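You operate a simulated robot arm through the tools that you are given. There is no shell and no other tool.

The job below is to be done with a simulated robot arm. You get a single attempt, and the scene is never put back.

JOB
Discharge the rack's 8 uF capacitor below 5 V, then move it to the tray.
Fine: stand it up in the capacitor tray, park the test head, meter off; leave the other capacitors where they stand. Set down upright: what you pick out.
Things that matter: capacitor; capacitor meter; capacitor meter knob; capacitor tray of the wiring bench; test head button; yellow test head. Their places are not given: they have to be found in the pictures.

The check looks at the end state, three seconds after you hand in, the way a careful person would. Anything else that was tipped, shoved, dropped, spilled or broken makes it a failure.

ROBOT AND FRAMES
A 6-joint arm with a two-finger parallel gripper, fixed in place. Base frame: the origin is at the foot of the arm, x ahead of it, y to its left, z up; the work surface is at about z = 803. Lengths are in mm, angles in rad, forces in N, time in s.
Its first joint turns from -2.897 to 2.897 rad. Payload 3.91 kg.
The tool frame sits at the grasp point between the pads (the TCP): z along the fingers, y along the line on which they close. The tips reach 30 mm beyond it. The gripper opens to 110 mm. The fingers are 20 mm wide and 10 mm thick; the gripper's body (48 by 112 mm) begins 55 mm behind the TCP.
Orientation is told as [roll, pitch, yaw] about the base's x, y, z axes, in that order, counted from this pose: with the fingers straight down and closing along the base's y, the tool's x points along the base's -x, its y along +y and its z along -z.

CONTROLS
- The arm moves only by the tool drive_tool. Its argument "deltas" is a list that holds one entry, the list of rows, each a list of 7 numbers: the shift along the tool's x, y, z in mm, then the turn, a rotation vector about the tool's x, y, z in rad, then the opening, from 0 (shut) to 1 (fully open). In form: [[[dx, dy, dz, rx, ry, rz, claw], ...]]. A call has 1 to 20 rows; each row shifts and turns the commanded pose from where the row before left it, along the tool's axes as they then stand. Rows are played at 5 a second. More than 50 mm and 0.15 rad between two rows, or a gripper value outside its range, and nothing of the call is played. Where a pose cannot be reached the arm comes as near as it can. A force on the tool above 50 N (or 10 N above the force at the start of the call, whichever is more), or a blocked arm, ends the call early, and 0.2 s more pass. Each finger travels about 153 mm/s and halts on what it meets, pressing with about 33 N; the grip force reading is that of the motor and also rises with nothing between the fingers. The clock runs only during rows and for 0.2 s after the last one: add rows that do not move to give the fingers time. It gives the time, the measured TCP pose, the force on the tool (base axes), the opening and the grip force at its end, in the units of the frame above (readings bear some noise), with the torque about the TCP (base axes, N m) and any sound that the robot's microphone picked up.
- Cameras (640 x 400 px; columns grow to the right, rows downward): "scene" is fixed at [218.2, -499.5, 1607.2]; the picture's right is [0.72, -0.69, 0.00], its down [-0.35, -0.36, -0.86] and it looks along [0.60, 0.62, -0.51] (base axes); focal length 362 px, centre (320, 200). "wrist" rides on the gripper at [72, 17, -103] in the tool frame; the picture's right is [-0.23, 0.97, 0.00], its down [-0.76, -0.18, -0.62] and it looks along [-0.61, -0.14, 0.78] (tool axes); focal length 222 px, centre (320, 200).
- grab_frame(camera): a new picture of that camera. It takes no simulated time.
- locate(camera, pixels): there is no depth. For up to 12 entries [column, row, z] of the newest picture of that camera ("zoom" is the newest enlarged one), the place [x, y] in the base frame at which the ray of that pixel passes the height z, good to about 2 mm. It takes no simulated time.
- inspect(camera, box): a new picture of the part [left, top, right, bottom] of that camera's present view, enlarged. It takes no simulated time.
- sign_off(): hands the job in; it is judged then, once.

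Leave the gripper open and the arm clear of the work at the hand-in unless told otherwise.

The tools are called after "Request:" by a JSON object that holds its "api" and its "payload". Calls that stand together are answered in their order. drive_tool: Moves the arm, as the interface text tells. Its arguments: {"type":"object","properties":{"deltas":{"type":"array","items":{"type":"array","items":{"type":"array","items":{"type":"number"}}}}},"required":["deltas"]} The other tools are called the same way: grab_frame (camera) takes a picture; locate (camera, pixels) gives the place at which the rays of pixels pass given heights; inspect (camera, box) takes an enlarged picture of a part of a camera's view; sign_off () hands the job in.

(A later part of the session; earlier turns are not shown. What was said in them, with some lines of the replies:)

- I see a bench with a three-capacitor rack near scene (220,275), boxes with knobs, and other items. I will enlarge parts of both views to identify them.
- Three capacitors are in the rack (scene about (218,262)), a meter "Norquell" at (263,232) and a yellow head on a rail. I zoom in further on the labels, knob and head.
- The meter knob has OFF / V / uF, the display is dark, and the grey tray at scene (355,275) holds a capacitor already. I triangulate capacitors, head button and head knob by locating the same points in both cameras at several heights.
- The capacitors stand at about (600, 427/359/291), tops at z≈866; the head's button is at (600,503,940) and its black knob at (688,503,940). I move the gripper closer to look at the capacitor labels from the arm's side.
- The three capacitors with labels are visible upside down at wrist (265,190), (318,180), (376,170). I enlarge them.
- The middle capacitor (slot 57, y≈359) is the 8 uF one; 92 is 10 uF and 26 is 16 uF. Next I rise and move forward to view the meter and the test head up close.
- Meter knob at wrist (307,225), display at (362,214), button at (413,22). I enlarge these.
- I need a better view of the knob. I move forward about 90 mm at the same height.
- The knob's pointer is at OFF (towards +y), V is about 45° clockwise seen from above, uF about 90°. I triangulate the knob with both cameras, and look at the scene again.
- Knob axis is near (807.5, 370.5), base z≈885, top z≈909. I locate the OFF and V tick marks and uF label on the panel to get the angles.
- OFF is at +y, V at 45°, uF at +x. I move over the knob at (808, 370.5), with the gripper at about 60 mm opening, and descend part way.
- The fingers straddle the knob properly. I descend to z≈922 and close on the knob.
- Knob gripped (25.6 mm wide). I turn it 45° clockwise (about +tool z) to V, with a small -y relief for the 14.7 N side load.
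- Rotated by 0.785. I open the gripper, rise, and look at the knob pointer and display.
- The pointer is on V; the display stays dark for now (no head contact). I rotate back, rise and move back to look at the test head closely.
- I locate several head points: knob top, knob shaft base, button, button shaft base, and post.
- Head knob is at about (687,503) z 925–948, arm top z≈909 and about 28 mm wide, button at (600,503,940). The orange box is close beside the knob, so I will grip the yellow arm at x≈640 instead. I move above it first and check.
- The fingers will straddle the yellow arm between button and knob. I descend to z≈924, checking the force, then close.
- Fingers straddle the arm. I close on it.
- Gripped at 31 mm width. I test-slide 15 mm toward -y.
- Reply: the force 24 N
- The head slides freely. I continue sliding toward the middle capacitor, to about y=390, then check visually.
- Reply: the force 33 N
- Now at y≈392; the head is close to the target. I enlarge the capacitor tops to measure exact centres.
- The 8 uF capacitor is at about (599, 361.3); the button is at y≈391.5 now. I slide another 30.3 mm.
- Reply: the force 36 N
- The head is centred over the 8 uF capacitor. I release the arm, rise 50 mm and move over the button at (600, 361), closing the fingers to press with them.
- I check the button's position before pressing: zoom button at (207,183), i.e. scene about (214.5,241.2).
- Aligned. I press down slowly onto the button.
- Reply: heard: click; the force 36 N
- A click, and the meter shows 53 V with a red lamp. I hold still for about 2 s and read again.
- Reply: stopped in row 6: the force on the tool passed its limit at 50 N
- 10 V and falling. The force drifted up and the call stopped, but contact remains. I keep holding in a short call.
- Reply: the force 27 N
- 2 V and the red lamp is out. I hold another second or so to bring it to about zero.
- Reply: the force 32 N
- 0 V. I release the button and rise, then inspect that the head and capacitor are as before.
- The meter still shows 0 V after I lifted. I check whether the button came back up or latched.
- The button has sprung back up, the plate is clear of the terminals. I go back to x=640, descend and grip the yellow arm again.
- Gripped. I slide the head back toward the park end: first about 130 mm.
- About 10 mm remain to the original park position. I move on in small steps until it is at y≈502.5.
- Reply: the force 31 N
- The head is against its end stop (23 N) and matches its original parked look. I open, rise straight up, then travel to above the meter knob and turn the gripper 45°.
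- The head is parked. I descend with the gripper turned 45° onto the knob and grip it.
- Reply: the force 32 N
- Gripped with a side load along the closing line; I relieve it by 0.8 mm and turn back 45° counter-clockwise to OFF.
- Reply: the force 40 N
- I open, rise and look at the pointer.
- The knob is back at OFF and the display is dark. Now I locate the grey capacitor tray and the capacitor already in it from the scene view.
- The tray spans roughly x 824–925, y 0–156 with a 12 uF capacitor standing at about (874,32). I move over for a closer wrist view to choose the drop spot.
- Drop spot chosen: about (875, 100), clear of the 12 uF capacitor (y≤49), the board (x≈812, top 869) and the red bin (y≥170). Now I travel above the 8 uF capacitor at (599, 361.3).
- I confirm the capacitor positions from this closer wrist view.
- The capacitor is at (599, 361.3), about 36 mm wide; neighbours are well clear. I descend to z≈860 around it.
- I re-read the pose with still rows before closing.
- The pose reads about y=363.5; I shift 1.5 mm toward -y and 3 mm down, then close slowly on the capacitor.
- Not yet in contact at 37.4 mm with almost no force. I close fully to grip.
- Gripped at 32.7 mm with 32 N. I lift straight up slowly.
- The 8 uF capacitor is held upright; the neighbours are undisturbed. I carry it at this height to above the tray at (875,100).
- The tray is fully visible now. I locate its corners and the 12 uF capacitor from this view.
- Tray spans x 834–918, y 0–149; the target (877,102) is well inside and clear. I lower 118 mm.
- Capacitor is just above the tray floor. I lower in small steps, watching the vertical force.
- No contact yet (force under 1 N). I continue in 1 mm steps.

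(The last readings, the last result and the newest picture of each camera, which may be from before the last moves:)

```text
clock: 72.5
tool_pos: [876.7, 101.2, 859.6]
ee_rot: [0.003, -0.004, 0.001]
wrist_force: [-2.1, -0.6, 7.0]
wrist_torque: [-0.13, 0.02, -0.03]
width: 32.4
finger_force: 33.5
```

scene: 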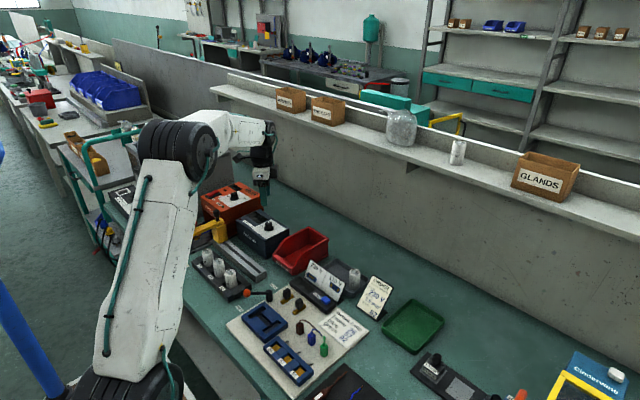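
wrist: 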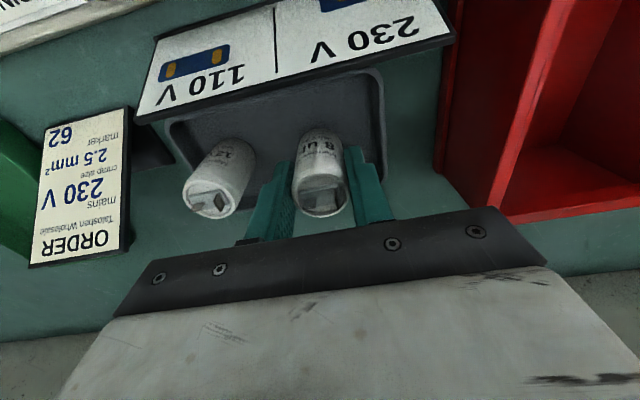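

Contact: 7 N upward on the tool. The capacitor stands on the tray floor. I open gently.

Request:
{"api": "drive_tool", "payload": {"deltas": [[[0, 0, 0, 0, 0, 0, 0.31], [0, 0, 0, 0, 0, 0, 0.34], [0, 0, 0, 0, 0, 0, 0.4], [0, 0, 0, 0, 0, 0, 0.5], [0, 0, 0, 0, 0, 0, 0.5]]]}}

Request:
{"api": "inspect", "payload": {"camera": "scene", "box": [310, 230, 370, 290]}}

Request:
{"api": "grab_frame", "payload": {"camera": "wrist"}}

```text
clock: 73.7
tool_pos: [877.5, 101.4, 859.1]
ee_rot: [0.004, -0.003, 0.001]
wrist_force: [-0.8, 0.2, -0.4]
wrist_torque: [0.0, 0.0, -0.02]
width: 55.0
finger_force: 0.1
```

```text
6.67 times, centred on (340, 260) of scene
```

zoom: 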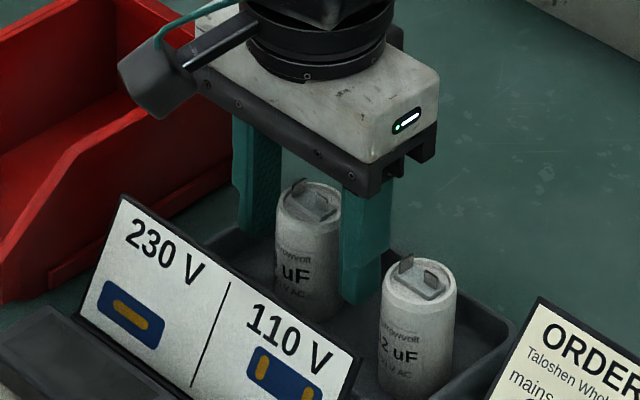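

```text
taken
```

wrist: 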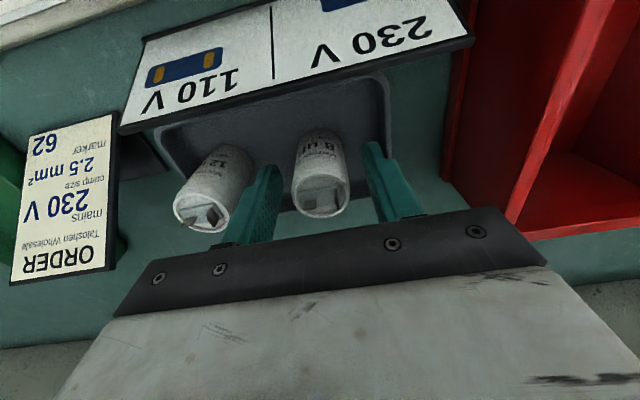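

It stands free in the tray. I rise straight up well clear, then move back away from the work with the gripper open.

Request:
{"api": "drive_tool", "payload": {"deltas": [[[0, 0, -10, 0, 0, 0, 0.5], [0, 0, -20, 0, 0, 0, 0.5], [0, 0, -25, 0, 0, 0, 0.5], [0, 0, -30, 0, 0, 0, 0.5], [0, 0, -35, 0, 0, 0, 0.5], [0, 0, -35, 0, 0, 0, 0.7], [30, 0, -30, 0, 0, 0, 1], [35, 0, -30, 0, 0, 0, 1], [35, 0, -20, 0, 0, 0, 1], [35, 0, 0, 0, 0, 0, 1], [35, 0, 0, 0, 0, 0, 1], [35, 0, 0, 0, 0, 0, 1], [30, 0, 0, 0, 0, 0, 1], [0, 0, 0, 0, 0, 0, 1]]]}}

Request:
{"api": "grab_frame", "payload": {"camera": "scene"}}

Request:
{"api": "inspect", "payload": {"camera": "scene", "box": [310, 240, 390, 310]}}

Request:
{"api": "inspect", "payload": {"camera": "scene", "box": [180, 190, 300, 290]}}

Request:
{"api": "grab_frame", "payload": {"camera": "wrist"}}

```text
clock: 76.7
tool_pos: [640.6, 100.0, 1092.9]
ee_rot: [0.004, -0.005, 0.001]
wrist_force: [0.9, -0.2, -0.6]
wrist_torque: [0.0, -0.02, 0.01]
width: 110.1
finger_force: 0.1
```

```text
taken
```

scene: 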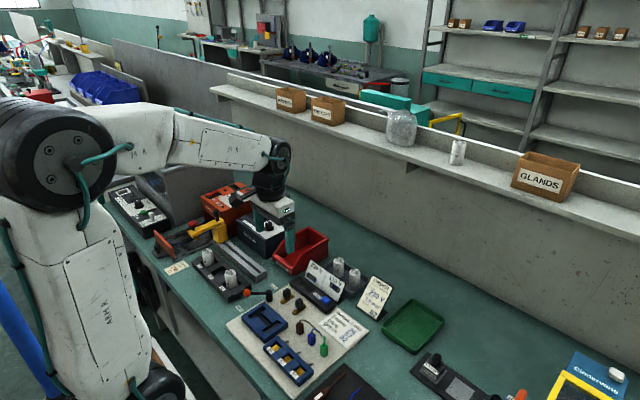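

```text
5.71 times, centred on (350, 275) of scene
```

zoom: 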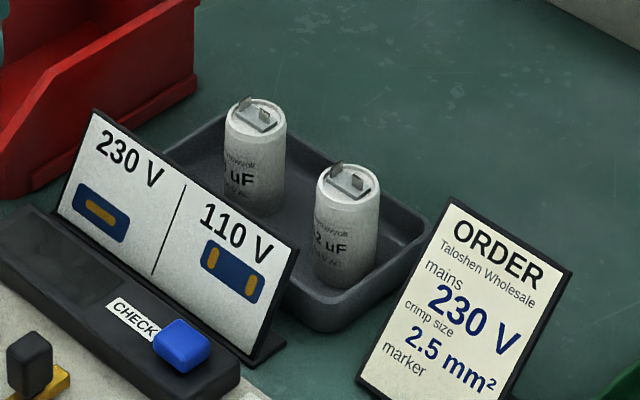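

```text
4.00 times, centred on (240, 240) of scene
```

zoom: 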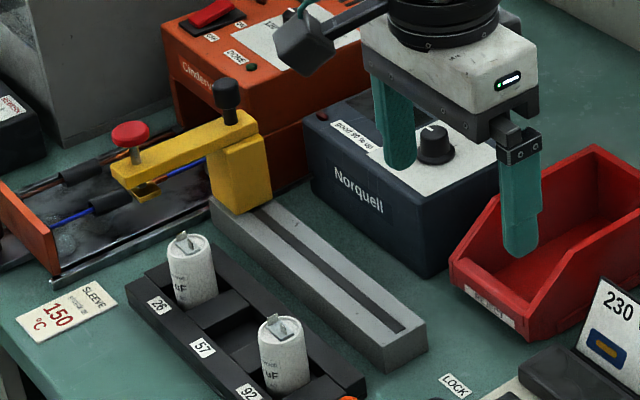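

```text
taken
```

wrist: 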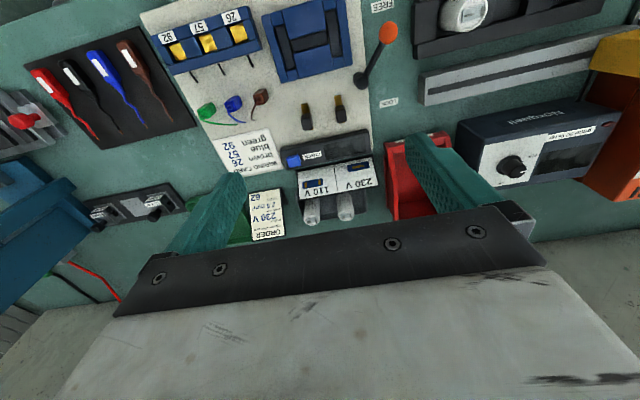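

Both capacitors stand upright in the tray, the head's button is at scene (192.5,223.2) exactly as at the start, and the rack's other two are in place. I check the knob pointer once more before handing in.

Request:
{"api": "inspect", "payload": {"camera": "wrist", "box": [470, 100, 610, 200]}}

Request:
{"api": "inspect", "payload": {"camera": "wrist", "box": [280, 150, 400, 240]}}

```text
4.00 times, centred on (540, 150) of wrist
```

zoom: 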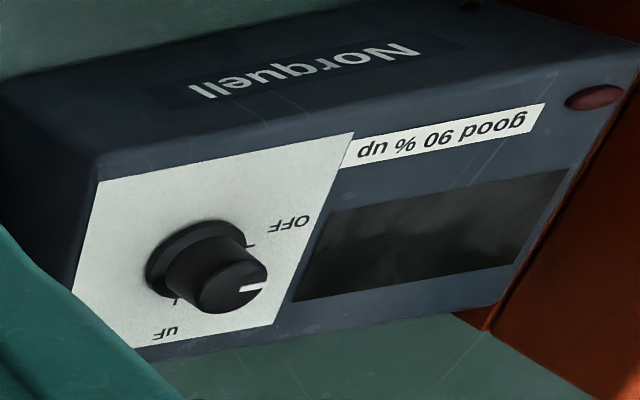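

```text
4.44 times, centred on (340, 195) of wrist
```

zoom: 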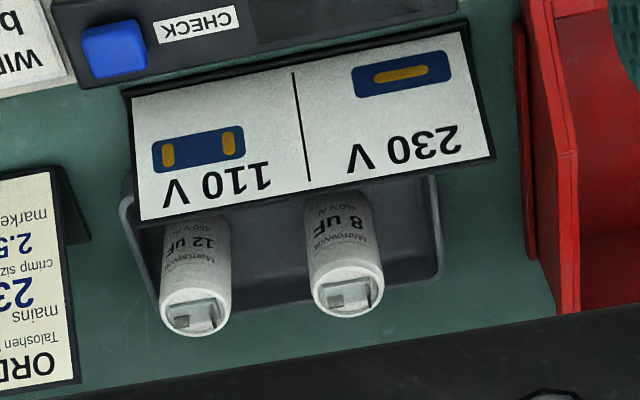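

The pointer is at OFF and the display is dark. The discharged 8 uF capacitor stands upright in the tray, the head is parked, and the arm is clear with the gripper open. I hand in.

Request:
{"api": "sign_off", "payload": {}}

```text
The job is handed in.
```

The 8 uF capacitor is discharged and standing upright in the grey capacitor tray, next to the 12 uF one already there. I've handed the job in; no verdict has come back yet.

- **Discharge:** with the test head on the capacitor and the button held, the meter fell from 53 V to 0 V. I kept holding past 2 V until it read 0 V.
- **Test head:** it is back against its end stop, and the final picture shows it where it was at the start.
- **Meter:** the knob points at OFF and the display is dark.
- **Other capacitors:** the 16 uF and 10 uF are still in their rack slots. The 12 uF is still in its place in the tray.

One press on the button ended early when the force on the tool passed 50 N. The button sprang back normally afterwards, and I saw no change to the head or the capacitor. The arm is clear of the work with the gripper open.
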